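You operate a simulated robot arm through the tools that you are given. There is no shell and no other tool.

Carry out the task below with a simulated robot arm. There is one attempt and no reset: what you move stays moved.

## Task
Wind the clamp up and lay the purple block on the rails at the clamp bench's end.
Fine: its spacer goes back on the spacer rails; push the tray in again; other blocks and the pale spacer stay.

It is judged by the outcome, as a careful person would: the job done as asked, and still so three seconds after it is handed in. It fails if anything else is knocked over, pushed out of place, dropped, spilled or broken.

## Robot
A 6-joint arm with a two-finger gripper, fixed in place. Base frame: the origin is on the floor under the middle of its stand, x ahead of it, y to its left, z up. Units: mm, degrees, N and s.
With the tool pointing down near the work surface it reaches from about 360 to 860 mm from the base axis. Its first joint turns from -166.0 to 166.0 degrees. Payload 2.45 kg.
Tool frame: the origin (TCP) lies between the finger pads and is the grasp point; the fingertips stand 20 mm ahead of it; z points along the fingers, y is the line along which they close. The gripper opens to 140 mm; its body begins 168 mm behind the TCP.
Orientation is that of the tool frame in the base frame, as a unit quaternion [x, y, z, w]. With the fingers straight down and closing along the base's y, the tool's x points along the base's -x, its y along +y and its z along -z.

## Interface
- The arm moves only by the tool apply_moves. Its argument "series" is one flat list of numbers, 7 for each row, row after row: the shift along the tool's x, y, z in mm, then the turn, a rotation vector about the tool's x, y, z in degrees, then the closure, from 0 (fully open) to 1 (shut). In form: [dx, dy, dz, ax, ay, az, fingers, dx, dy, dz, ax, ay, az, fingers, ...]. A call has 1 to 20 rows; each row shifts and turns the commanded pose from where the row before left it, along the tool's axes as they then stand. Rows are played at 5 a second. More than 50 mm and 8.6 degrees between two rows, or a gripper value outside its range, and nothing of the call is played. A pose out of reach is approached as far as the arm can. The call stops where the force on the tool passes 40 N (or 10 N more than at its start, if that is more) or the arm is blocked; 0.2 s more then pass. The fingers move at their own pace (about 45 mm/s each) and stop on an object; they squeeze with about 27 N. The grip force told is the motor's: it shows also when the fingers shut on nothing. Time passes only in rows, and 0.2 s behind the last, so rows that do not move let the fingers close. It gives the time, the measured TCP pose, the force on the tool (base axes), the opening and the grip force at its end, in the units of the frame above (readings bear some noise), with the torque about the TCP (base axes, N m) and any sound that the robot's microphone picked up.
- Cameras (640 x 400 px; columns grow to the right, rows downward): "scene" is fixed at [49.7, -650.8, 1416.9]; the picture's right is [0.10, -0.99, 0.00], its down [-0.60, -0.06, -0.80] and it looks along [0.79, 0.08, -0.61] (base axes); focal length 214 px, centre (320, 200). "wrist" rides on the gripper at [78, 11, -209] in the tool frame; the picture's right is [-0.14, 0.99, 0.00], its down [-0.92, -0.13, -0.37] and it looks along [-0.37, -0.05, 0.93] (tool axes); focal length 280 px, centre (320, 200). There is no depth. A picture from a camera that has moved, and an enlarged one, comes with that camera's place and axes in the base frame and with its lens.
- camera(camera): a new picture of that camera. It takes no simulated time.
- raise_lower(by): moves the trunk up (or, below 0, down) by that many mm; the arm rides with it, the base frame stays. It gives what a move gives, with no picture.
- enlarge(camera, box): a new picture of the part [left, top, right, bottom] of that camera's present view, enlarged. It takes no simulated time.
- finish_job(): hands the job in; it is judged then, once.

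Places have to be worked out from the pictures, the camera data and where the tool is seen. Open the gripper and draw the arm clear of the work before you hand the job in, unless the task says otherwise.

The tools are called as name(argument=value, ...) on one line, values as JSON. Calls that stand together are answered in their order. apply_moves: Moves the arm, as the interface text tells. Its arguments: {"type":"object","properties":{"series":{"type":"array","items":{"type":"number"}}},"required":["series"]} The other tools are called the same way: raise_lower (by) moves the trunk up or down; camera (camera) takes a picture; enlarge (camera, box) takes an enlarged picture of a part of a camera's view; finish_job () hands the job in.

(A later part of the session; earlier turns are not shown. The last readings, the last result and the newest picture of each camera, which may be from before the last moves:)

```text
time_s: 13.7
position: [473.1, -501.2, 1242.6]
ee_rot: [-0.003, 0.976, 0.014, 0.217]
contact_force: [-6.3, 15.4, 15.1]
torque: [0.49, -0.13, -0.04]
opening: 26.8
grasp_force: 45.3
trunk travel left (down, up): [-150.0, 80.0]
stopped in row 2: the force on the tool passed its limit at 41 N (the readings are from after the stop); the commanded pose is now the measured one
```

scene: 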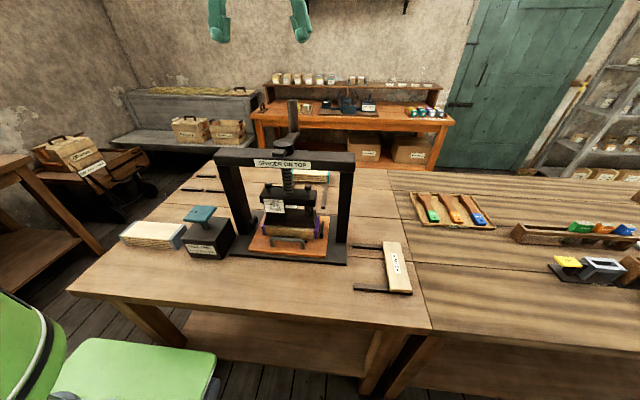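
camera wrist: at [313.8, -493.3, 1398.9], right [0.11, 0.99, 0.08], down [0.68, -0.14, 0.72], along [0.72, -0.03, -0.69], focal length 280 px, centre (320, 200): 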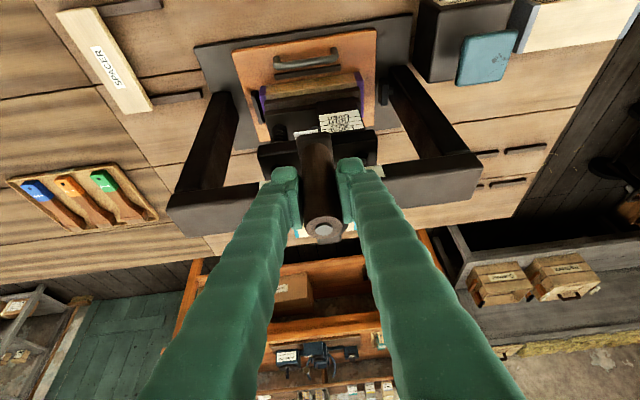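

It is a hard stop of the crank, so the clamp is fully wound up. I ease back 1 mm, open the fingers, and rise clear.

apply_moves(series=[0, 0.8, 0, 0, 0, 0, 1, 0, 0, 0, 0, 0, 0, 0.7, 0, 0, 0, 0, 0, 0, 0.5, 0, 0, 0, 0, 0, 0, 0.4, 0, 0, 0, 0, 0, 0, 0.4])

enlarge(camera="scene", box=[220, 80, 360, 260])

enlarge(camera="scene", box=[255, 185, 325, 240])

```text
time_s: 14.9
position: [473.7, -504.7, 1239.6]
ee_rot: [-0.003, 0.976, 0.013, 0.215]
contact_force: [0.2, -0.9, 0.5]
torque: [0.01, 0.04, 0.03]
opening: 84.0
grasp_force: 0.0
trunk travel left (down, up): [-150.0, 80.0]
```

```text
2.22 times, centred on (290, 170) of scene
camera zoom: at [49.7, -650.8, 1416.9], right [0.1, -0.99, 0.0], down [-0.6, -0.06, -0.8], along [0.79, 0.08, -0.61], focal length 477 px, centre (387, 267)
```

zoom: 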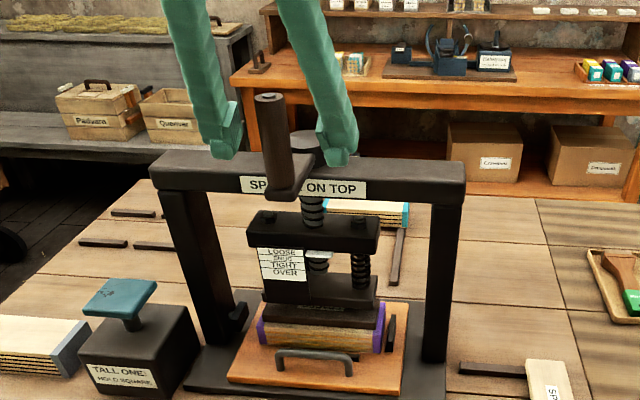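

```text
7.27 times, centred on (290, 212) of scene
camera zoom: at [49.7, -650.8, 1416.9], right [0.1, -0.99, 0.0], down [-0.6, -0.06, -0.8], along [0.79, 0.08, -0.61], focal length 1560 px, centre (538, 109)
```

zoom: 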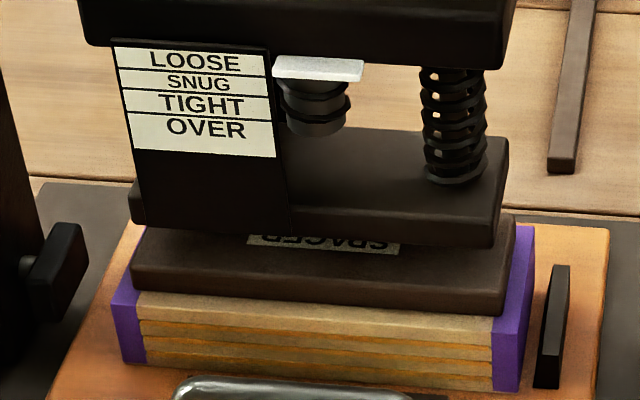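

The clamp stays up by itself after release. I rise off the handle and back away toward the robot to view the tray, spacer and block from the front.

apply_moves(series=[-10.65, 0, -22.6, 0, 0, 0, 0.4, -10.65, 0, -22.6, 0, 0, 0, 0.4, -10.65, 0, -22.6, 0, 0, 0, 0.4, -10.65, 0, -22.6, 0, 0, 0, 0.4, 36.2, 0, -17, 0, 0, 0, 0.4, 36.2, 0, -17, 0, 0, 0, 0.4, 36.2, 0, -17, 0, 0, 0, 0.4, 36.2, 0, -17, 0, 0, 0, 0.4])

camera(camera="wrist")

camera(camera="scene")

```text
time_s: 16.7
position: [314.1, -506.8, 1339.9]
ee_rot: [-0.003, 0.976, 0.013, 0.216]
contact_force: [0.2, -0.1, 0.0]
torque: [0.03, -0.04, 0.0]
opening: 84.1
grasp_force: 0.1
trunk travel left (down, up): [-150.0, 80.0]
```

```text
taken
camera wrist: at [155.0, -501.0, 1497.4], right [0.11, 0.99, 0.08], down [0.68, -0.14, 0.72], along [0.72, -0.03, -0.69], focal length 280 px, centre (320, 200)
```

wrist: 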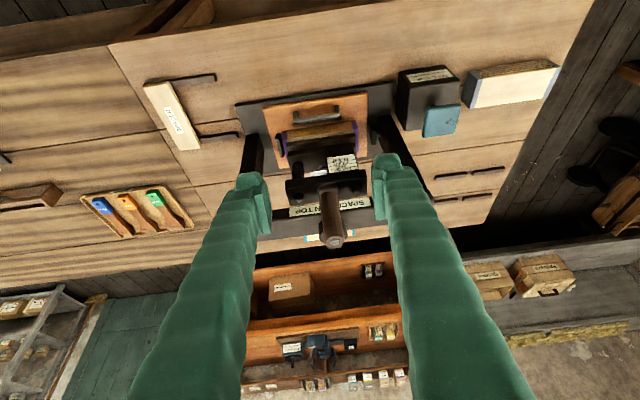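

```text
taken
```

scene: 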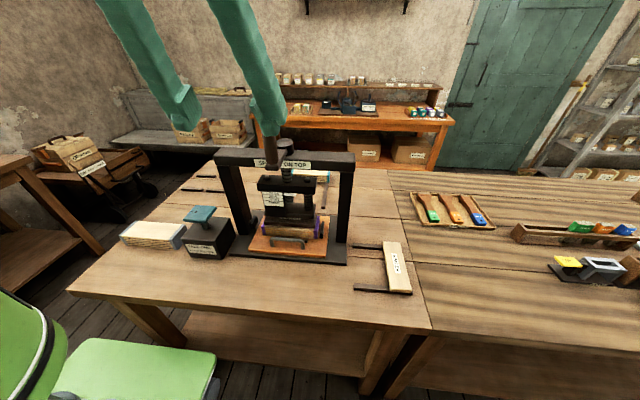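

I correct the small roll error and lower in front of the press to view the tray and spacer.

apply_moves(series=[15.3, 0, 32.6, 1.54, -0.2, 0, 0.4, 15.3, 0, 32.6, 0, 0, 0, 0.4, 15.3, 0, 32.6, 0, 0, 0, 0.4, 15.3, 0, 32.6, 0, 0, 0, 0.4, 15.3, 0, 32.6, 0, 0, 0, 0.4, 15.3, 0, 32.6, 0, 0, 0, 0.4])

camera(camera="wrist")

enlarge(camera="wrist", box=[240, 100, 420, 230])

```text
time_s: 18.1
position: [314.9, -507.3, 1123.9]
ee_rot: [0.0, 0.976, -0.001, 0.218]
contact_force: [-0.1, -0.7, 0.1]
torque: [-0.01, 0.02, 0.02]
opening: 84.0
grasp_force: 0.1
trunk travel left (down, up): [-150.0, 80.0]
```

```text
taken
camera wrist: at [156.2, -495.5, 1280.1], right [0.12, 0.99, 0.06], down [0.68, -0.13, 0.72], along [0.72, -0.05, -0.69], focal length 280 px, centre (320, 200)
```

wrist: 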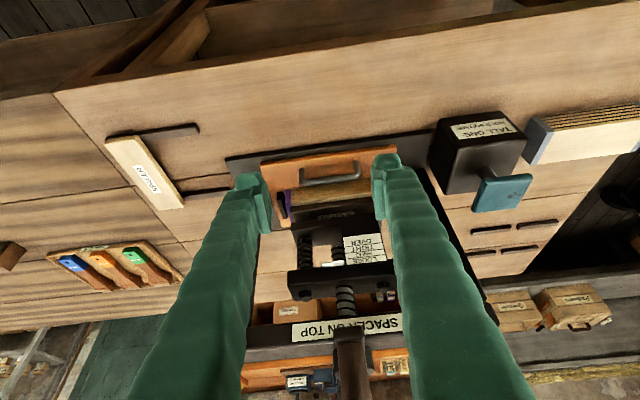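

```text
3.08 times, centred on (330, 165) of wrist
camera zoom: at [156.2, -495.5, 1280.1], right [0.12, 0.99, 0.06], down [0.68, -0.13, 0.72], along [0.72, -0.05, -0.69], focal length 863 px, centre (289, 308)
```

zoom: 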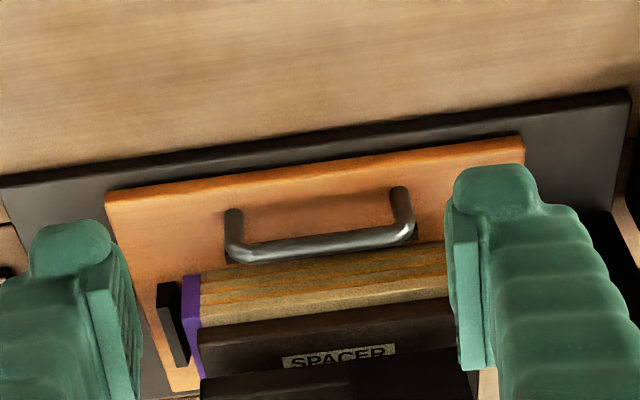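

Rails and tray are measurable now. I tilt to 40°, close the fingers and move to about (400, -498, 1000) for a close front view of the tray handle and spacer.

apply_moves(series=[0, 0, 0, 0, -7.4, 0, 0.6, 0, 0, 0, 0, -7.4, 0, 0.8, 3.65, 2.3, 37.4, 0, 0, 0, 1, 3.65, 2.3, 37.4, 0, 0, 0, 1, 3.65, 2.3, 37.4, 0, 0, 0, 1, 3.65, 2.3, 37.4, 0, 0, 0, 1])

camera(camera="wrist")

enlarge(camera="wrist", box=[200, 60, 440, 210])

enlarge(camera="scene", box=[220, 160, 360, 270])

```text
time_s: 19.5
position: [399.7, -499.5, 998.7]
ee_rot: [-0.001, 0.94, 0.0, 0.342]
contact_force: [0.4, 0.1, -0.6]
torque: [0.03, 0.04, 0.01]
opening: 0.0
grasp_force: 27.2
trunk travel left (down, up): [-150.0, 80.0]
```

```text
taken
camera wrist: at [206.9, -487.7, 1109.3], right [0.11, 0.99, 0.09], down [0.47, -0.13, 0.87], along [0.88, -0.05, -0.48], focal length 280 px, centre (320, 200)
```

wrist: 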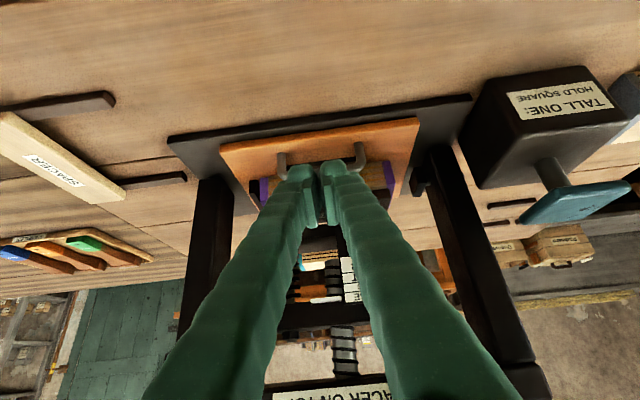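

```text
2.67 times, centred on (320, 135) of wrist
camera zoom: at [206.9, -487.7, 1109.3], right [0.11, 0.99, 0.09], down [0.47, -0.13, 0.87], along [0.88, -0.05, -0.48], focal length 748 px, centre (320, 373)
```

zoom: 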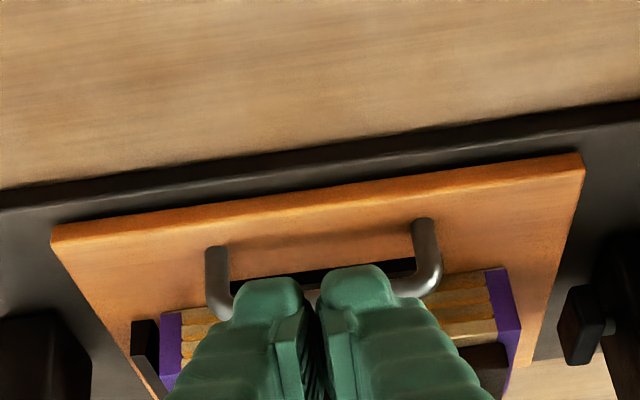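

```text
3.64 times, centred on (290, 215) of scene
camera zoom: at [49.7, -650.8, 1416.9], right [0.1, -0.99, 0.0], down [-0.6, -0.06, -0.8], along [0.79, 0.08, -0.61], focal length 780 px, centre (429, 146)
```

zoom: 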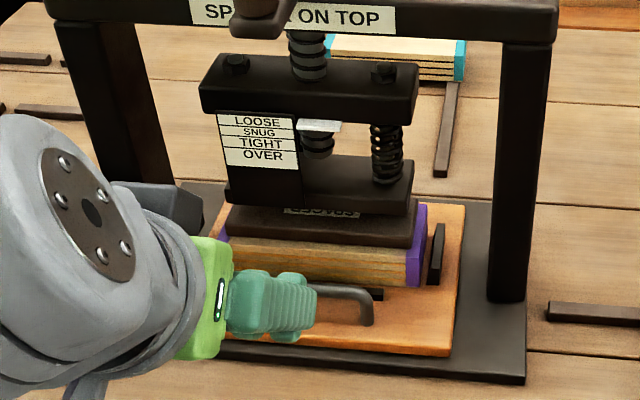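

From two wrist views: tray top z ≈ 880, handle bar ≈ (495, y -550…-448, z ≈ 918), block front at x ≈ 544. I'll slide the closed fingers over and behind the bar along the tool axis.

apply_moves(series=[-23, 0.25, 21.7, 0, 0, 0, 1, -23, 0.25, 21.7, 0, 0, 0, 1, 0, 0, 20, 0, 0, 0, 1, 0, 0, 20, 0, 0, 0, 1])

camera(camera="wrist")

enlarge(camera="scene", box=[220, 160, 360, 270])

```text
time_s: 20.5
position: [489.1, -498.3, 966.4]
ee_rot: [0.0, 0.94, 0.0, 0.341]
contact_force: [0.5, 0.1, -0.2]
torque: [0.03, 0.03, 0.0]
opening: 0.1
grasp_force: 27.4
trunk travel left (down, up): [-150.0, 80.0]
```

```text
taken
camera wrist: at [294.7, -486.5, 1075.6], right [0.1, 0.99, 0.09], down [0.47, -0.13, 0.87], along [0.88, -0.05, -0.48], focal length 280 px, centre (320, 200)
```

wrist: 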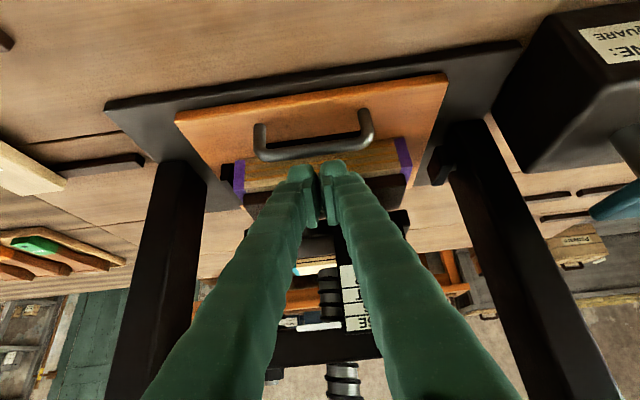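

```text
3.64 times, centred on (290, 215) of scene
camera zoom: at [49.7, -650.8, 1416.9], right [0.1, -0.99, 0.0], down [-0.6, -0.06, -0.8], along [0.79, 0.08, -0.61], focal length 780 px, centre (429, 146)
```

zoom: 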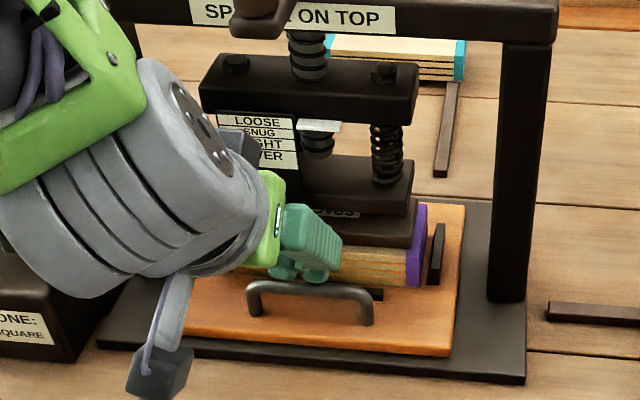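

enlarge(camera="wrist", box=[230, 90, 430, 220])

enlarge(camera="scene", box=[270, 200, 330, 250])

```text
3.08 times, centred on (330, 155) of wrist
camera zoom: at [294.7, -486.5, 1075.6], right [0.1, 0.99, 0.09], down [0.47, -0.13, 0.87], along [0.88, -0.05, -0.48], focal length 863 px, centre (289, 338)
```

zoom: 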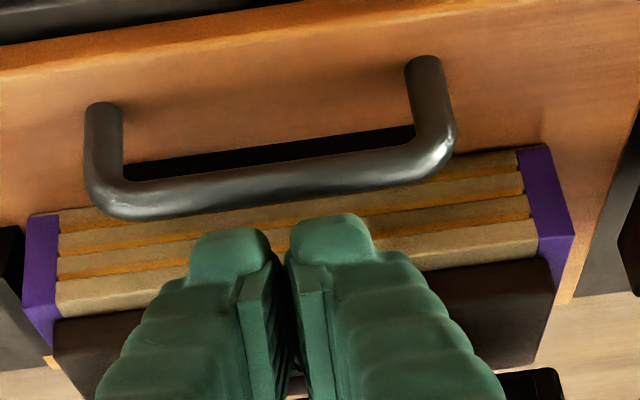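

```text
8.00 times, centred on (300, 225) of scene
camera zoom: at [49.7, -650.8, 1416.9], right [0.1, -0.99, 0.0], down [-0.6, -0.06, -0.8], along [0.79, 0.08, -0.61], focal length 1716 px, centre (480, 0)
```

zoom: 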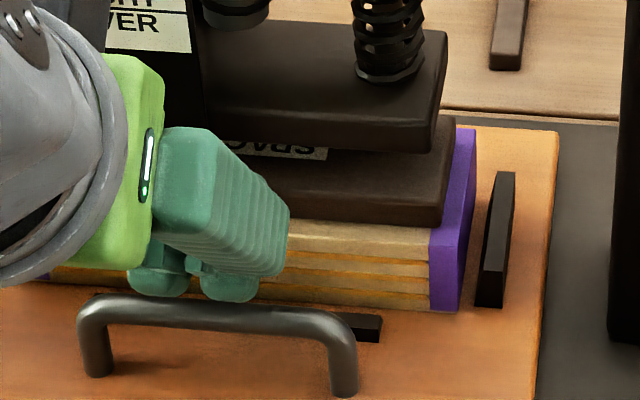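

The fingers are poised between bar and block. I go down behind the bar to TCP ≈ (514, -498, 930), then start pulling toward -x by 20 mm.

apply_moves(series=[1.43, 0, 14.6, 0, 0, 0, 1, 1.43, 0, 14.6, 0, 0, 0, 1, 1.43, 0, 14.6, 0, 0, 0, 1])

enlarge(camera="wrist", box=[230, 90, 430, 220])

enlarge(camera="scene", box=[270, 200, 330, 250])

```text
time_s: 21.3
position: [513.8, -498.8, 929.3]
ee_rot: [-0.002, 0.94, 0.001, 0.341]
contact_force: [-0.5, -0.5, 0.1]
torque: [0.01, 0.01, -0.01]
opening: 0.0
grasp_force: 27.3
trunk travel left (down, up): [-150.0, 80.0]
```

```text
3.08 times, centred on (330, 155) of wrist
camera zoom: at [319.7, -486.2, 1039.5], right [0.1, 0.99, 0.09], down [0.47, -0.13, 0.87], along [0.88, -0.05, -0.48], focal length 863 px, centre (289, 338)
```

zoom: 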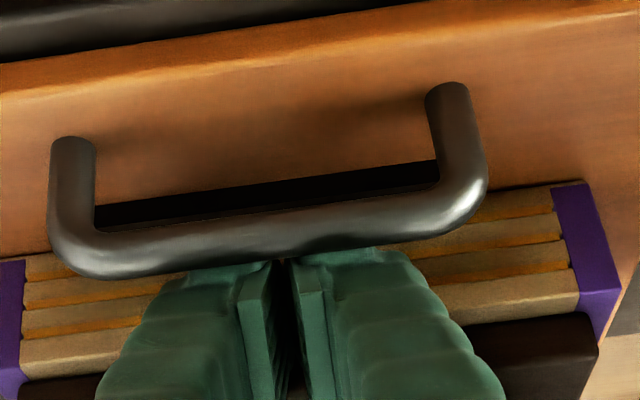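

```text
8.00 times, centred on (300, 225) of scene
camera zoom: at [49.7, -650.8, 1416.9], right [0.1, -0.99, 0.0], down [-0.6, -0.06, -0.8], along [0.79, 0.08, -0.61], focal length 1716 px, centre (480, 0)
```

zoom: 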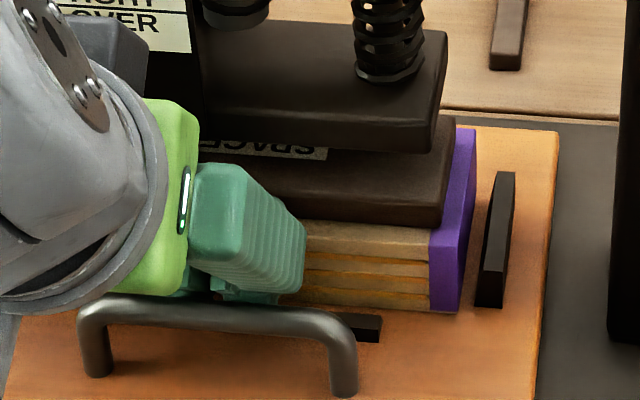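

Fingertips are behind the bar with no contact. I pull slowly toward the robot.

apply_moves(series=[6.13, 0, -5.14, 0, 0, 0, 1, 6.13, 0, -5.14, 0, 0, 0, 1, 6.13, 0, -5.14, 0, 0, 0, 1, 6.13, 0, -5.14, 0, 0, 0, 1])

enlarge(camera="scene", box=[220, 160, 360, 270])

```text
time_s: 22.3
position: [480.7, -499.9, 930.3]
ee_rot: [0.0, 0.94, 0.0, 0.342]
contact_force: [0.1, 0.7, 0.0]
torque: [-0.01, 0.0, -0.02]
opening: 0.0
grasp_force: 29.2
trunk travel left (down, up): [-150.0, 80.0]
```

```text
3.64 times, centred on (290, 215) of scene
camera zoom: at [49.7, -650.8, 1416.9], right [0.1, -0.99, 0.0], down [-0.6, -0.06, -0.8], along [0.79, 0.08, -0.61], focal length 780 px, centre (429, 146)
```

zoom: 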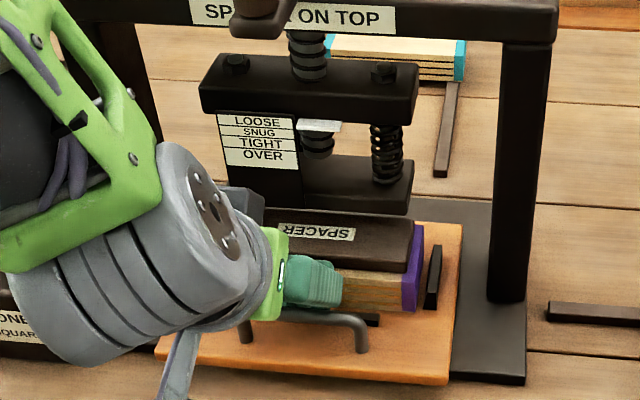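

The tray slides out easily. I keep pulling at the same slow pace.

apply_moves(series=[6.13, 0, -5.14, 0, 0, 0, 1, 6.13, 0, -5.14, 0, 0, 0, 1, 6.13, 0, -5.14, 0, 0, 0, 1, 6.13, 0, -5.14, 0, 0, 0, 1, 6.13, 0, -5.14, 0, 0, 0, 1, 6.13, 0, -5.14, 0, 0, 0, 1, 6.13, 0, -5.14, 0, 0, 0, 1, 6.13, 0, -5.14, 0, 0, 0, 1, 6.13, 0, -5.14, 0, 0, 0, 1, 6.13, 0, -5.14, 0, 0, 0, 1])

enlarge(camera="scene", box=[200, 160, 360, 290])

```text
time_s: 24.5
position: [401.5, -497.5, 929.3]
ee_rot: [-0.001, 0.94, 0.0, 0.341]
contact_force: [-0.2, -0.4, -0.4]
torque: [0.03, -0.05, -0.03]
opening: 0.2
grasp_force: 28.9
trunk travel left (down, up): [-150.0, 80.0]
```

```text
3.08 times, centred on (280, 225) of scene
camera zoom: at [49.7, -650.8, 1416.9], right [0.1, -0.99, 0.0], down [-0.6, -0.06, -0.8], along [0.79, 0.08, -0.61], focal length 660 px, centre (443, 123)
```

zoom: 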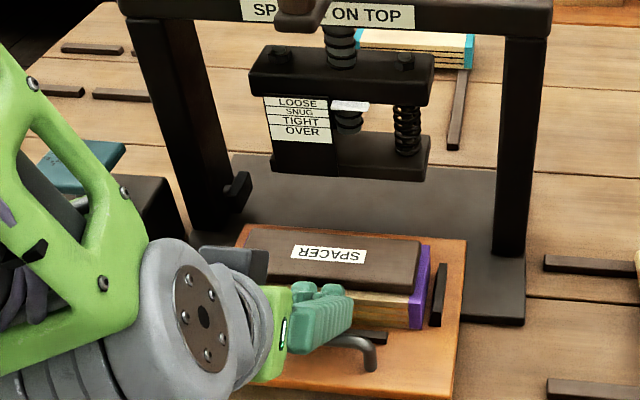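

The tray has come out ~107 mm with no load. Before pulling further I check the tray level, base plate edge and guides.

camera(camera="wrist")

enlarge(camera="wrist", box=[180, 60, 480, 240])

enlarge(camera="scene", box=[270, 200, 350, 290])

camera(camera="scene")

```text
taken
camera wrist: at [207.6, -486.1, 1039.1], right [0.1, 0.99, 0.09], down [0.47, -0.13, 0.87], along [0.88, -0.05, -0.48], focal length 280 px, centre (320, 200)
```

wrist: 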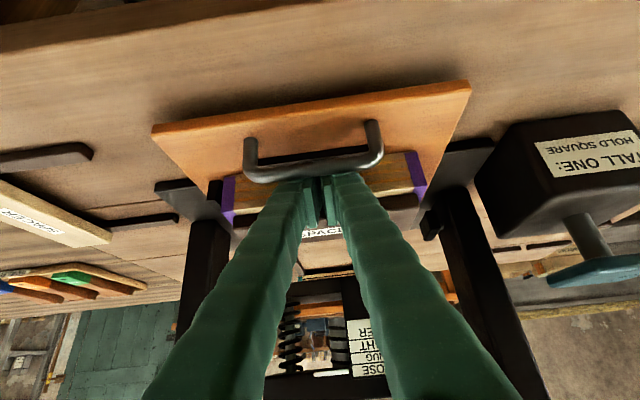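

```text
2.13 times, centred on (330, 150) of wrist
camera zoom: at [207.6, -486.1, 1039.1], right [0.1, 0.99, 0.09], down [0.47, -0.13, 0.87], along [0.88, -0.05, -0.48], focal length 598 px, centre (299, 307)
```

zoom: 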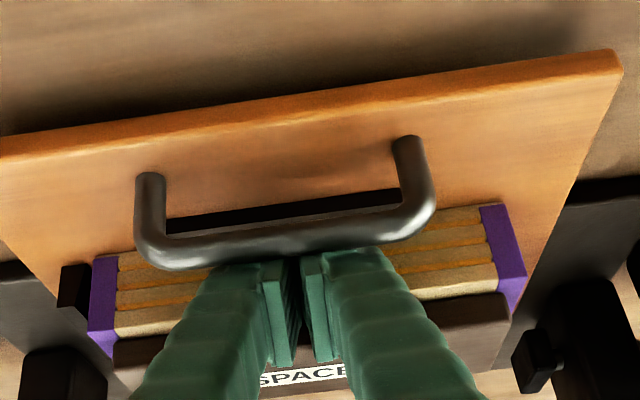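

```text
4.44 times, centred on (310, 245) of scene
camera zoom: at [49.7, -650.8, 1416.9], right [0.1, -0.99, 0.0], down [-0.6, -0.06, -0.8], along [0.79, 0.08, -0.61], focal length 953 px, centre (364, 0)
```

zoom: 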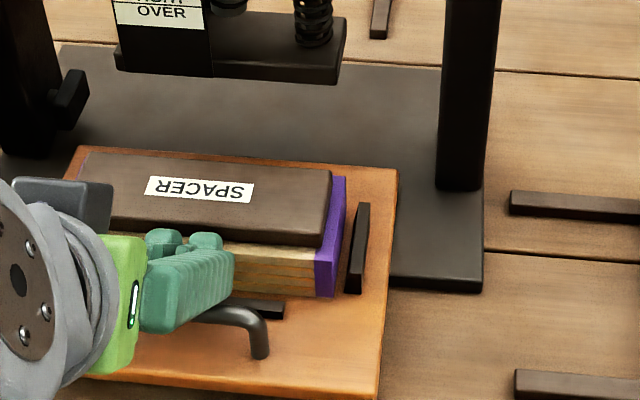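

```text
taken
```

scene: 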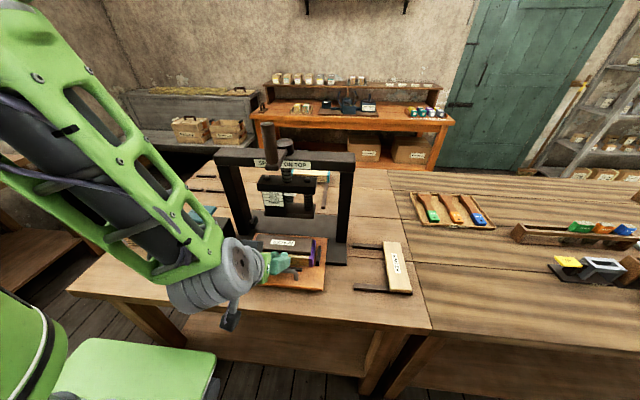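

The tray looks level and seems to run on a guided slide, overhanging the base plate. I pull another 20 mm and check that it stays level.

apply_moves(series=[3.83, 0, -3.21, 0, 0, 0, 1, 3.83, 0, -3.21, 0, 0, 0, 1, 3.83, 0, -3.21, 0, 0, 0, 1, 3.83, 0, -3.21, 0, 0, 0, 1])

enlarge(camera="wrist", box=[180, 60, 480, 240])

enlarge(camera="scene", box=[240, 200, 350, 300])

```text
time_s: 25.5
position: [381.4, -499.0, 929.7]
ee_rot: [0.001, 0.94, -0.002, 0.341]
contact_force: [0.2, -0.1, -0.2]
torque: [0.0, 0.02, 0.03]
opening: 0.2
grasp_force: 29.7
trunk travel left (down, up): [-150.0, 80.0]
```

```text
2.13 times, centred on (330, 150) of wrist
camera zoom: at [188.1, -486.3, 1039.7], right [0.11, 0.99, 0.09], down [0.47, -0.13, 0.87], along [0.88, -0.05, -0.48], focal length 598 px, centre (299, 307)
```

zoom: 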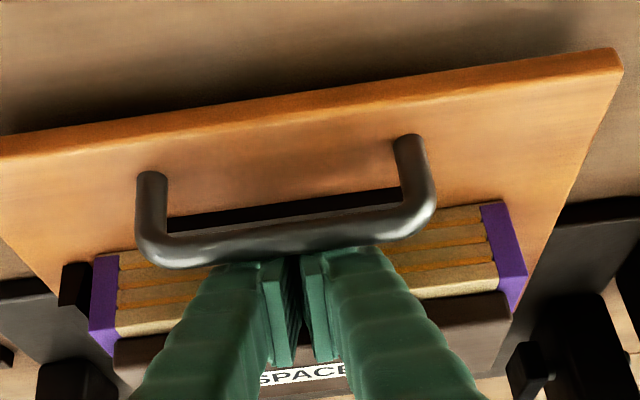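

```text
4.00 times, centred on (295, 250) of scene
camera zoom: at [49.7, -650.8, 1416.9], right [0.1, -0.99, 0.0], down [-0.6, -0.06, -0.8], along [0.79, 0.08, -0.61], focal length 858 px, centre (420, 0)
```

zoom: 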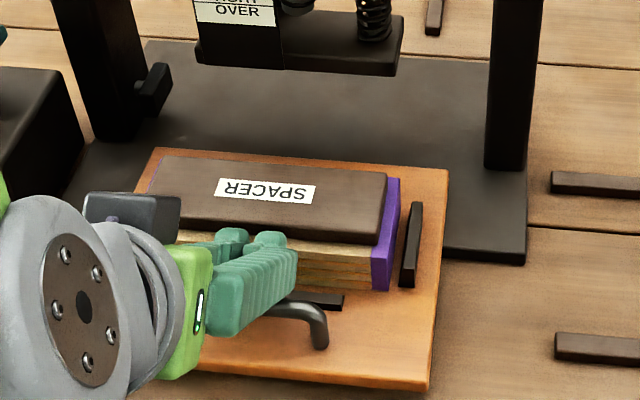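

The tray moved with the bar and stayed perfectly level, so it is on a slide. I pull about 35 mm more.

apply_moves(series=[4.5, 0, -3.77, 0, 0, 0, 1, 4.5, 0, -3.77, 0, 0, 0, 1, 4.5, 0, -3.77, 0, 0, 0, 1, 4.5, 0, -3.77, 0, 0, 0, 1, 4.5, 0, -3.77, 0, 0, 0, 1, 4.5, 0, -3.77, 0, 0, 0, 1])

enlarge(camera="wrist", box=[180, 60, 480, 240])

enlarge(camera="scene", box=[240, 200, 350, 300])

```text
time_s: 26.9
position: [347.2, -498.2, 930.1]
ee_rot: [-0.001, 0.94, 0.0, 0.341]
contact_force: [-0.4, -0.3, -0.1]
torque: [0.03, -0.02, -0.01]
opening: 0.0
grasp_force: 29.4
trunk travel left (down, up): [-150.0, 80.0]
```

```text
2.13 times, centred on (330, 150) of wrist
camera zoom: at [153.2, -486.6, 1040.1], right [0.1, 0.99, 0.09], down [0.47, -0.13, 0.87], along [0.88, -0.05, -0.48], focal length 598 px, centre (299, 307)
```

zoom: 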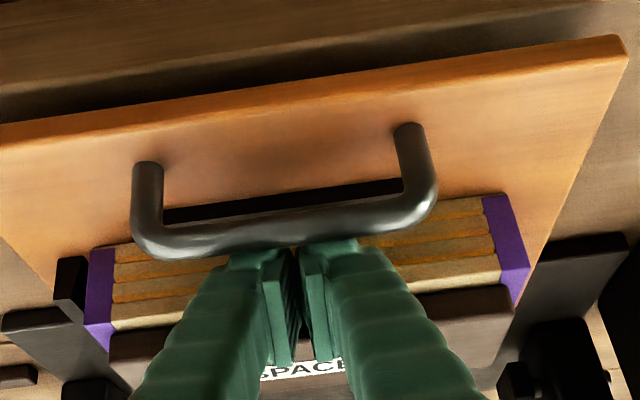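

```text
4.00 times, centred on (295, 250) of scene
camera zoom: at [49.7, -650.8, 1416.9], right [0.1, -0.99, 0.0], down [-0.6, -0.06, -0.8], along [0.79, 0.08, -0.61], focal length 858 px, centre (420, 0)
```

zoom: 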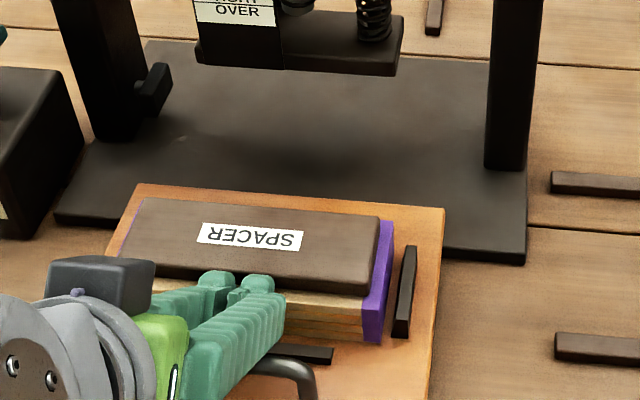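

The tray is out ~165 mm and level (it coasted a few mm ahead of the fingers). I lift the fingers straight up out of the handle, then open and reorient (30° tilt along the block's length, closing along x).

apply_moves(series=[-12.9, 0, -15.3, 0, 0, 0, 1, -25.7, 0, -30.6, 0, 0, 0, 1, -25.7, 0, -30.6, 0, 0, 0, 1, -25.7, 0, -30.6, 0, 0, 0, 0.6])

apply_moves(series=[0, 0, 0, 0, 5, 0, 0.5, 0, 0, 0, 0, 5, 0, 0.4, 0, 0, 0, 4.091, 0, 7.086, 0.3, 0, 0, 0, 4.091, 0, 7.086, 0.3, 0, 0, 0, 4.091, 0, 7.086, 0.3, 0, 0, 0, 4.091, 0, 7.086, 0.3, 0, 0, 0, 4.091, 0, 7.086, 0.3, 0, 0, 0, 4.091, 0, 7.086, 0.3])

camera(camera="scene")

camera(camera="wrist")

```text
time_s: 27.9
position: [347.2, -497.4, 1070.3]
ee_rot: [-0.001, 0.94, 0.0, 0.341]
contact_force: [0.3, -0.3, -0.8]
torque: [-0.02, -0.04, 0.0]
opening: 33.8
grasp_force: 0.1
trunk travel left (down, up): [-150.0, 80.0]
```

```text
time_s: 29.7
position: [346.7, -497.2, 1070.7]
ee_rot: [0.401, 0.879, -0.109, 0.234]
contact_force: [0.2, -0.2, -0.4]
torque: [-0.04, 0.0, -0.01]
opening: 98.2
grasp_force: 0.0
trunk travel left (down, up): [-150.0, 80.0]
```

```text
taken
```

scene: 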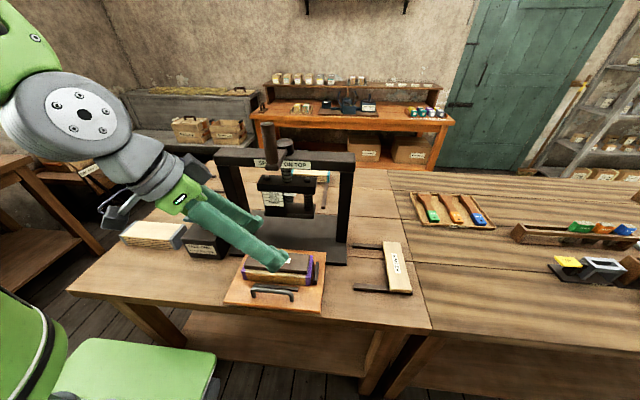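

```text
taken
camera wrist: at [243.0, -359.3, 1211.9], right [0.83, 0.56, 0.07], down [0.31, -0.55, 0.78], along [0.47, -0.62, -0.62], focal length 280 px, centre (320, 200)
```

wrist: 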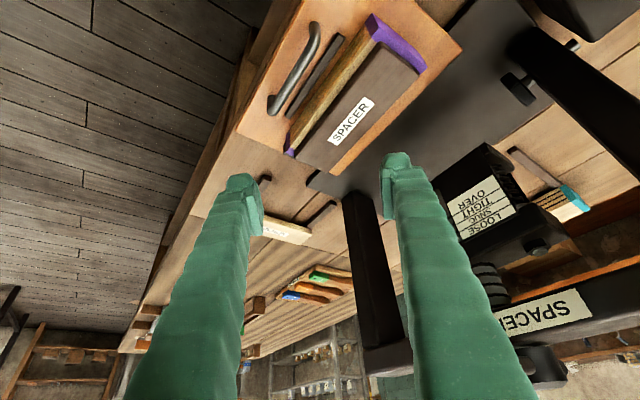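

Rotation works. I finish the remaining 41° about the vertical and look at the spacer from there.

apply_moves(series=[0, 0, 0, 4.091, 0, 7.086, 0.3, 0, 0, 0, 4.091, 0, 7.086, 0.3, 0, 0, 0, 4.091, 0, 7.086, 0.3, 0, 0, 0, 4.091, 0, 7.086, 0.3, 0, 0, 0, 4.091, 0, 7.086, 0.3])

camera(camera="wrist")

camera(camera="scene")

```text
time_s: 30.9
position: [302.5, -467.7, 1056.7]
ee_rot: [0.592, 0.784, -0.091, 0.163]
contact_force: [0.6, -0.7, -0.2]
torque: [0.02, 0.12, -0.06]
opening: 97.9
grasp_force: 0.0
out of reach, approached as far as the arm can: row 2, 3, 4, 5
trunk travel left (down, up): [-150.0, 80.0]
```

```text
taken
camera wrist: at [263.5, -322.4, 1223.0], right [0.98, 0.16, 0.1], down [0.05, -0.74, 0.67], along [0.18, -0.65, -0.73], focal length 280 px, centre (320, 200)
```

wrist: 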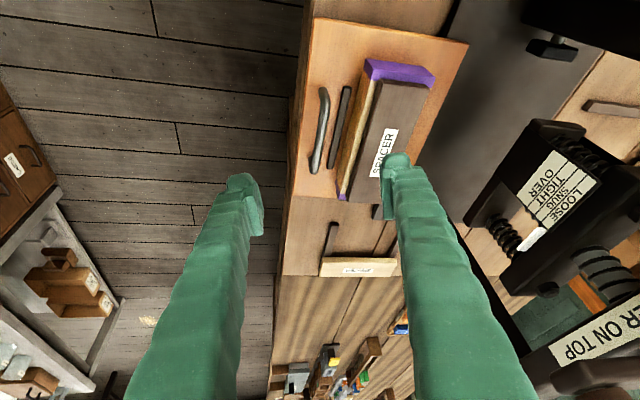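

```text
taken
```

scene: 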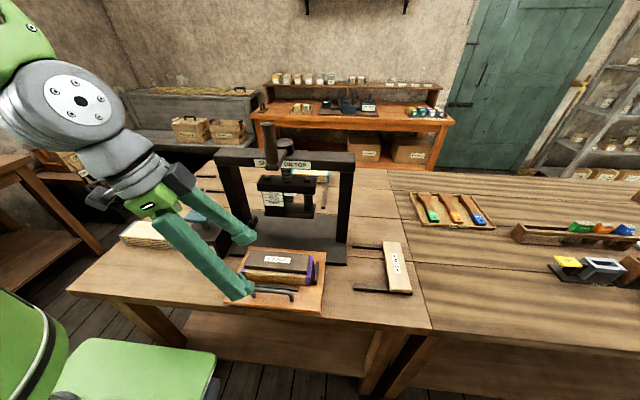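

The 30° tilt at this yaw is not reachable here (a wrist limit). I test whether closing along x is reachable with the tool vertical, well clear of everything.

apply_moves(series=[0, 0, 0, 0.98, 7.1, 0, 0.3, 0, 0, 0, 0.98, 7.1, 0, 0.3, 0, 0, 0, 0.98, 7.1, 0, 0.3])

apply_moves(series=[0, 0, 0, 0, 0, 8.2, 0.3, 0, 0, 0, 0, 0, 8.2, 0.3])

```text
time_s: 31.7
position: [298.1, -458.0, 1031.5]
ee_rot: [0.637, 0.768, -0.071, 0.014]
contact_force: [0.0, 0.3, -0.7]
torque: [0.06, 0.04, -0.01]
opening: 98.1
grasp_force: 0.1
out of reach, approached as far as the arm can: row 2, 3
trunk travel left (down, up): [-150.0, 80.0]
```

```text
time_s: 32.3
position: [298.0, -457.4, 1034.0]
ee_rot: [0.74, 0.669, -0.067, 0.025]
contact_force: [-0.9, -0.1, -0.2]
torque: [-0.03, 0.01, 0.03]
opening: 98.0
grasp_force: 0.0
trunk travel left (down, up): [-150.0, 80.0]
```

Yaw is fine, but something else limits here. I raise the tool and make it vertical to see whether the limit goes away with height.

apply_moves(series=[0, 0, -40, 0, 0, 0, 0.3, 0, 0, -40, 0, 0, 0, 0.3, 0, 0, -40, 0, 0, 0, 0.3, 0, 0, -40, 0, 0, 0, 0.3])

camera(camera="scene")

```text
time_s: 33.3
position: [303.6, -419.1, 1160.5]
ee_rot: [0.738, 0.667, -0.093, 0.03]
contact_force: [0.6, 0.6, -0.3]
torque: [-0.08, -0.07, 0.02]
opening: 98.1
grasp_force: 0.0
out of reach, approached as far as the arm can: row 1, 2, 3, 4
trunk travel left (down, up): [-150.0, 80.0]
```

```text
taken
```

scene: 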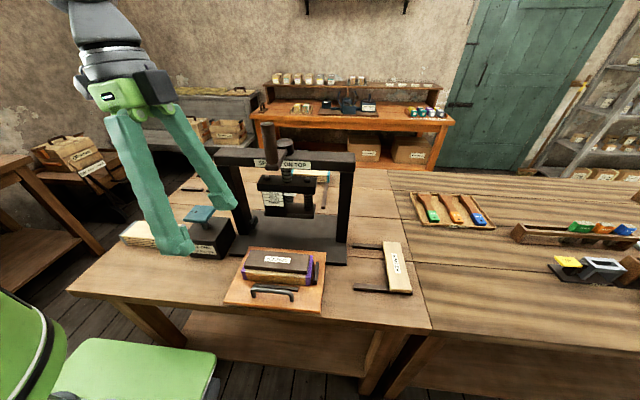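

It is a wrist-branch problem near this folded pose. I turn the yaw back to the original heading at this safe spot, before choosing a better arm configuration.

apply_moves(series=[0, 0, 0, -1.42, -0.64, -7.84, 0.3, 0, 0, 0, -1.42, -0.64, -7.84, 0.3, 0, 0, 0, -1.42, -0.64, -7.84, 0.3, 0, 0, 0, -1.42, -0.64, -7.84, 0.3, 0, 0, 0, -1.42, -0.64, -7.84, 0.3, 0, 0, 0, -1.42, -0.64, -7.84, 0.3, 0, 0, 0, -1.42, -0.64, -7.84, 0.3, 0, 0, 0, -1.42, -0.64, -7.84, 0.3, 0, 0, 0, -1.42, -0.64, -7.84, 0.3, 0, 0, 0, -1.42, -0.64, -7.84, 0.3, 0, 0, 0, -1.42, -0.64, -7.84, 0.3, 0, 0, 0, -1.42, -0.64, -7.84, 0.3])

camera(camera="scene")

```text
time_s: 35.9
position: [481.5, -120.2, 1108.8]
ee_rot: [0.043, 0.994, -0.065, 0.079]
contact_force: [-0.1, 0.2, -0.4]
torque: [-0.04, -0.01, 0.0]
opening: 98.0
grasp_force: 0.0
out of reach, approached as far as the arm can: row 2, 3, 4, 5, 6, 7, 8, 9, 10, 11, 12
trunk travel left (down, up): [-150.0, 80.0]
```

```text
taken
```

scene: 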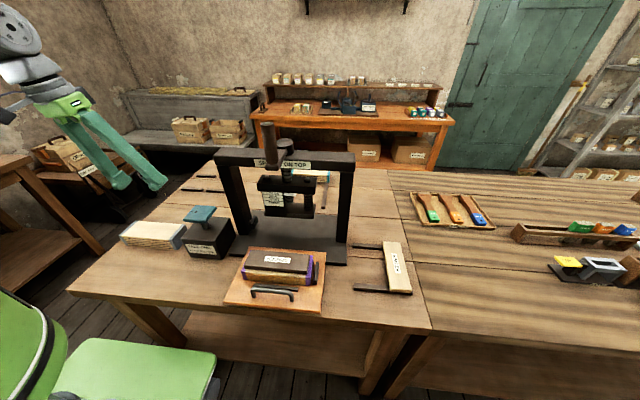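

The arm swung its base joint to comply, so I must be careful with unreachable commands. Nothing was touched. I make the tool vertical here in small steps.

apply_moves(series=[0, 0, 0, -3.53, 4.67, 0, 0.3])

```text
time_s: 36.3
position: [481.8, -121.8, 1108.4]
ee_rot: [0.044, 0.994, -0.063, 0.077]
contact_force: [-0.2, -1.0, -0.1]
torque: [-0.01, 0.02, 0.03]
opening: 98.1
grasp_force: 0.0
out of reach, approached as far as the arm can: row 1
trunk travel left (down, up): [-150.0, 80.0]
```

I probe which direction is limited with single small steps.

apply_moves(series=[0, 0, 0, -0.65, 3.92, -0.38, 0.3])

apply_moves(series=[0, 0, 0, -4, 0, 0, 0.3])

apply_moves(series=[0, 0, 0, 4, 0, 0, 0.3])

```text
time_s: 36.7
position: [477.3, -123.3, 1100.9]
ee_rot: [0.042, 0.996, -0.068, 0.045]
contact_force: [-0.1, 0.8, 0.3]
torque: [0.04, 0.04, 0.0]
opening: 97.9
grasp_force: 0.2
out of reach, approached as far as the arm can: row 1
trunk travel left (down, up): [-150.0, 80.0]
```

```text
time_s: 37.1
position: [479.6, -121.6, 1102.9]
ee_rot: [0.042, 0.996, -0.068, 0.045]
contact_force: [-0.4, 0.5, -0.6]
torque: [-0.01, -0.03, -0.03]
opening: 98.0
grasp_force: 0.0
out of reach, approached as far as the arm can: row 1
trunk travel left (down, up): [-150.0, 80.0]
```

```text
time_s: 37.5
position: [477.8, -120.5, 1101.4]
ee_rot: [0.044, 0.993, -0.103, 0.045]
contact_force: [-0.1, 0.4, -0.3]
torque: [-0.03, -0.01, -0.02]
opening: 98.1
grasp_force: 0.1
trunk travel left (down, up): [-150.0, 80.0]
```

From the probing, the wrist is on its flipped branch (forearm roll near its limit) after passing through alignment with the forearm. I undo that in free space: first lean the tool sideways and outward, pivoting about the wrist.

apply_moves(series=[0, -36.6, -2.2, 7, 0, 0, 0.3, 0, -36.6, -2.2, 7, 0, 0, 0.3])

apply_moves(series=[-41.7, 0, -2.9, 0, -8, 0, 0.3, -41.7, 0, -2.9, 0, -8, 0, 0.3])

camera(camera="scene")

```text
time_s: 38.1
position: [469.9, -191.5, 1125.2]
ee_rot: [0.049, 0.973, -0.223, 0.039]
contact_force: [0.3, -0.1, -0.5]
torque: [-0.01, 0.02, 0.02]
opening: 98.0
grasp_force: 0.0
trunk travel left (down, up): [-150.0, 80.0]
```

```text
time_s: 38.7
position: [553.4, -193.9, 1143.8]
ee_rot: [0.018, 0.958, -0.227, 0.174]
contact_force: [-0.8, 0.1, -0.7]
torque: [0.01, 0.02, -0.02]
opening: 97.9
grasp_force: 0.1
trunk travel left (down, up): [-150.0, 80.0]
```

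```text
taken
```

scene: 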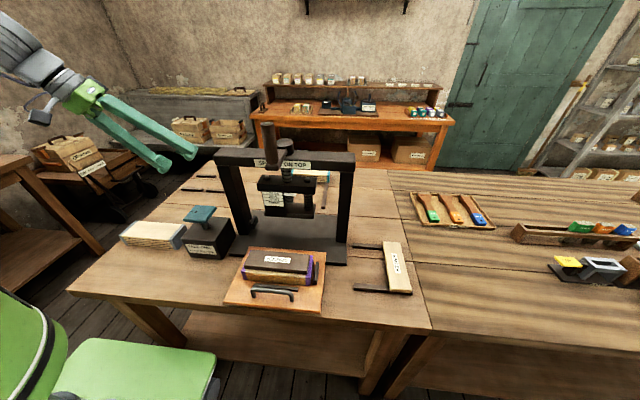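

No limits hit. One more outward step, then I sweep the tool sideways through the forearm direction toward +y, two rows at a time.

apply_moves(series=[-36.6, 0, -2.2, 0, -7, 0, 0.3, 0, 36.6, -2.2, -7, 0, 0, 0.3, 0, 36.6, -2.2, -7, 0, 0, 0.3])

```text
time_s: 39.5
position: [589.9, -121.2, 1132.5]
ee_rot: [-0.025, 0.966, -0.111, 0.23]
contact_force: [-0.9, 0.3, -0.3]
torque: [0.03, 0.03, 0.04]
opening: 98.0
grasp_force: 0.1
trunk travel left (down, up): [-150.0, 80.0]
```

apply_moves(series=[0, 26.1, -1.1, -5, 0, 0, 0.3])

apply_moves(series=[0, 26.1, -1.1, -5, 0, 0, 0.3])

apply_moves(series=[0, 26.1, -1.1, -5, 0, 0, 0.3])

```text
time_s: 39.9
position: [590.1, -96.1, 1129.4]
ee_rot: [-0.035, 0.97, -0.068, 0.23]
contact_force: [-0.3, 0.1, 0.1]
torque: [0.02, 0.02, 0.0]
opening: 98.1
grasp_force: 0.1
trunk travel left (down, up): [-150.0, 80.0]
```

```text
time_s: 40.3
position: [595.0, -76.3, 1132.5]
ee_rot: [-0.039, 0.97, -0.053, 0.236]
contact_force: [-0.2, -0.5, -0.6]
torque: [0.0, 0.02, 0.0]
opening: 98.1
grasp_force: 0.0
out of reach, approached as far as the arm can: row 1
trunk travel left (down, up): [-150.0, 80.0]
```

```text
time_s: 40.7
position: [605.4, -59.5, 1134.3]
ee_rot: [-0.044, 0.966, -0.022, 0.255]
contact_force: [0.8, -1.0, -1.4]
torque: [0.03, -0.02, 0.09]
opening: 98.2
grasp_force: 0.1
out of reach, approached as far as the arm can: row 1
trunk travel left (down, up): [-150.0, 80.0]
```

I'm at the crossing. I try tilting inward (toward vertical) from here in single steps and watch for limits.

apply_moves(series=[0, 10.5, -0.2, -2, 0, 0, 0.3])

apply_moves(series=[26.1, 0, -1.1, 0, 5, 0, 0.3])

apply_moves(series=[26.1, 0, -1.1, 0, 5, 0, 0.3])

```text
time_s: 41.1
position: [604.7, -49.3, 1134.1]
ee_rot: [-0.051, 0.966, -0.006, 0.254]
contact_force: [-0.3, 1.3, 0.7]
torque: [0.03, 0.0, 0.05]
opening: 98.0
grasp_force: 0.0
trunk travel left (down, up): [-150.0, 80.0]
```

```text
time_s: 41.5
position: [581.8, -49.9, 1123.7]
ee_rot: [-0.04, 0.976, -0.005, 0.214]
contact_force: [-0.4, -1.5, -0.2]
torque: [0.13, -0.08, 0.08]
opening: 98.1
grasp_force: 0.0
trunk travel left (down, up): [-150.0, 80.0]
```

```text
time_s: 41.9
position: [556.0, -55.6, 1113.1]
ee_rot: [-0.051, 0.984, -0.011, 0.168]
contact_force: [-1.1, 0.1, 1.1]
torque: [0.02, -0.02, 0.0]
opening: 98.0
grasp_force: 0.0
trunk travel left (down, up): [-150.0, 80.0]
```

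It passes without a limit. I continue toward vertical.

apply_moves(series=[26.1, 0, -1.1, 0, 5, 0, 0.3])

apply_moves(series=[26.1, 0, -1.1, 0, 5, 0, 0.3])

apply_moves(series=[0, -10.5, -0.2, 2, 0, 0, 0.3])

apply_moves(series=[0, 21, -0.7, -4, 0, 0, 0.3])

```text
time_s: 42.3
position: [532.1, -58.7, 1105.7]
ee_rot: [-0.049, 0.991, -0.013, 0.125]
contact_force: [0.2, -0.3, -0.7]
torque: [0.01, 0.01, -0.03]
opening: 97.9
grasp_force: 0.0
trunk travel left (down, up): [-150.0, 80.0]
```

```text
time_s: 42.7
position: [506.6, -60.3, 1099.7]
ee_rot: [-0.05, 0.995, -0.015, 0.082]
contact_force: [0.3, -0.2, -0.3]
torque: [0.0, -0.04, -0.01]
opening: 98.2
grasp_force: 0.1
trunk travel left (down, up): [-150.0, 80.0]
```

```text
time_s: 43.1
position: [507.2, -69.7, 1101.3]
ee_rot: [-0.049, 0.995, -0.032, 0.083]
contact_force: [0.4, 0.2, -0.9]
torque: [0.0, -0.01, 0.02]
opening: 97.8
grasp_force: 0.1
trunk travel left (down, up): [-150.0, 80.0]
```

```text
time_s: 43.5
position: [505.0, -48.8, 1099.5]
ee_rot: [-0.051, 0.995, 0.003, 0.082]
contact_force: [-0.1, -0.4, -1.0]
torque: [0.0, -0.03, 0.01]
opening: 98.1
grasp_force: 0.0
trunk travel left (down, up): [-150.0, 80.0]
```

The wrist is back on its normal branch (both side tilts are accepted). I straighten the tool to vertical and rise, ready to lower the trunk for better arm posture.

apply_moves(series=[0, 0, 0, 0.17, 4.7, 2.92, 0.3, 0, 0, 0, 0.17, 4.7, 2.92, 0.3])

apply_moves(series=[0, 0, -40, 0, 0, 0, 0.3, 0, 0, -40, 0, 0, 0, 0.3, 0, 0, -40, 0, 0, 0, 0.3, 0, 0, -30, 0, 0, 0, 0.3])

```text
time_s: 44.1
position: [505.3, -49.4, 1099.5]
ee_rot: [0.0, 1.0, -0.001, -0.001]
contact_force: [-0.3, -0.4, -0.2]
torque: [-0.02, 0.04, 0.01]
opening: 98.1
grasp_force: 0.1
trunk travel left (down, up): [-150.0, 80.0]
```

```text
time_s: 45.1
position: [505.4, -47.9, 1250.6]
ee_rot: [0.0, 1.0, -0.002, 0.001]
contact_force: [0.1, 0.0, 0.2]
torque: [-0.02, -0.01, 0.0]
opening: 98.2
grasp_force: 0.0
trunk travel left (down, up): [-150.0, 80.0]
```

I lower the trunk by 150 mm (TCP will be at z ≈ 1100 over free space).

raise_lower(by=-150)

camera(camera="scene")

```text
time_s: 46.9
position: [505.4, -48.9, 1100.8]
ee_rot: [0.0, 1.0, -0.001, 0.0]
contact_force: [0.5, 0.0, 0.2]
torque: [0.02, -0.03, -0.02]
opening: 97.8
grasp_force: 0.1
trunk travel left (down, up): [0.0, 230.0]
```

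```text
taken
```

scene: 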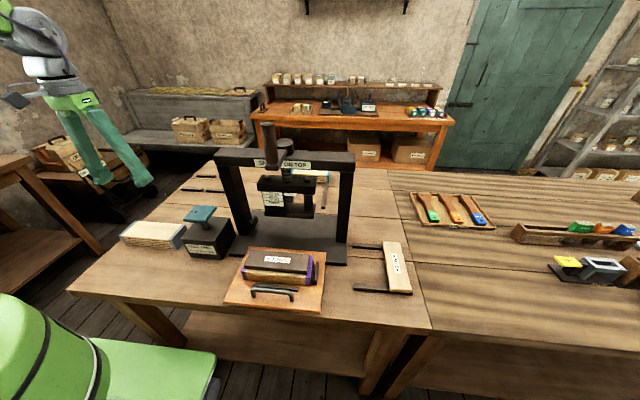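

Next I travel toward the tray area at z ≈ 1100 while turning the yaw by -90°, first four rows.

apply_moves(series=[13.75, -29.25, 0, 0, 0, 7.5, 0.3, 9.81, -30.79, 0, 0, 0, 7.5, 0.3, 5.71, -31.81, 0, 0, 0, 7.5, 0.3, 1.51, -32.28, 0, 0, 0, 7.5, 0.3])

apply_moves(series=[-2.72, -32.21, 0, 0, 0, 7.5, 0.3, -6.9, -31.58, 0, 0, 0, 7.5, 0.3, -10.96, -30.4, 0, 0, 0, 7.5, 0.3, -14.84, -28.72, 0, 0, 0, 7.5, 0.3])

```text
time_s: 47.9
position: [448.3, -166.1, 1100.3]
ee_rot: [0.261, 0.965, 0.0, 0.0]
contact_force: [-0.2, -0.9, -0.8]
torque: [0.03, 0.01, 0.0]
opening: 97.9
grasp_force: 0.2
trunk travel left (down, up): [0.0, 230.0]
```

```text
time_s: 48.9
position: [393.9, -282.4, 1101.4]
ee_rot: [0.501, 0.865, -0.001, 0.0]
contact_force: [0.4, 0.3, -0.2]
torque: [0.04, -0.05, 0.04]
opening: 98.0
grasp_force: 0.1
trunk travel left (down, up): [0.0, 230.0]
```

Good, no limits. I finish the last four rows.

apply_moves(series=[-18.45, -26.54, 0, 0, 0, 7.5, 0.3, -21.76, -23.89, 0, 0, 0, 7.5, 0.3, -24.69, -20.85, 0, 0, 0, 7.5, 0.3, -27.21, -17.45, 0, 0, 0, 7.5, 0.3])

camera(camera="wrist")

camera(camera="scene")

```text
time_s: 49.9
position: [339.4, -399.5, 1100.2]
ee_rot: [0.708, 0.706, 0.0, 0.0]
contact_force: [0.2, -0.4, 0.0]
torque: [-0.01, 0.03, 0.03]
opening: 97.8
grasp_force: 0.1
trunk travel left (down, up): [0.0, 230.0]
```

```text
taken
camera wrist: at [351.0, -320.2, 1308.9], right [0.99, -0.14, 0.0], down [-0.13, -0.92, 0.37], along [-0.05, -0.37, -0.93], focal length 280 px, centre (320, 200)
```

wrist: 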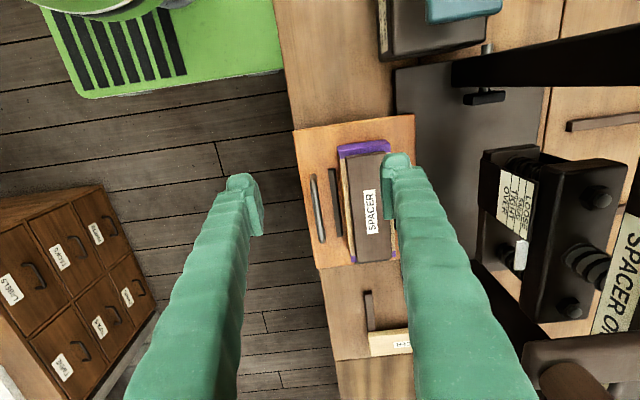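

```text
taken
```

scene: 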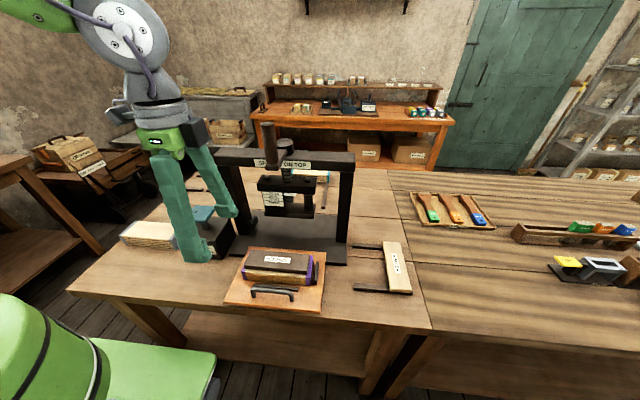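

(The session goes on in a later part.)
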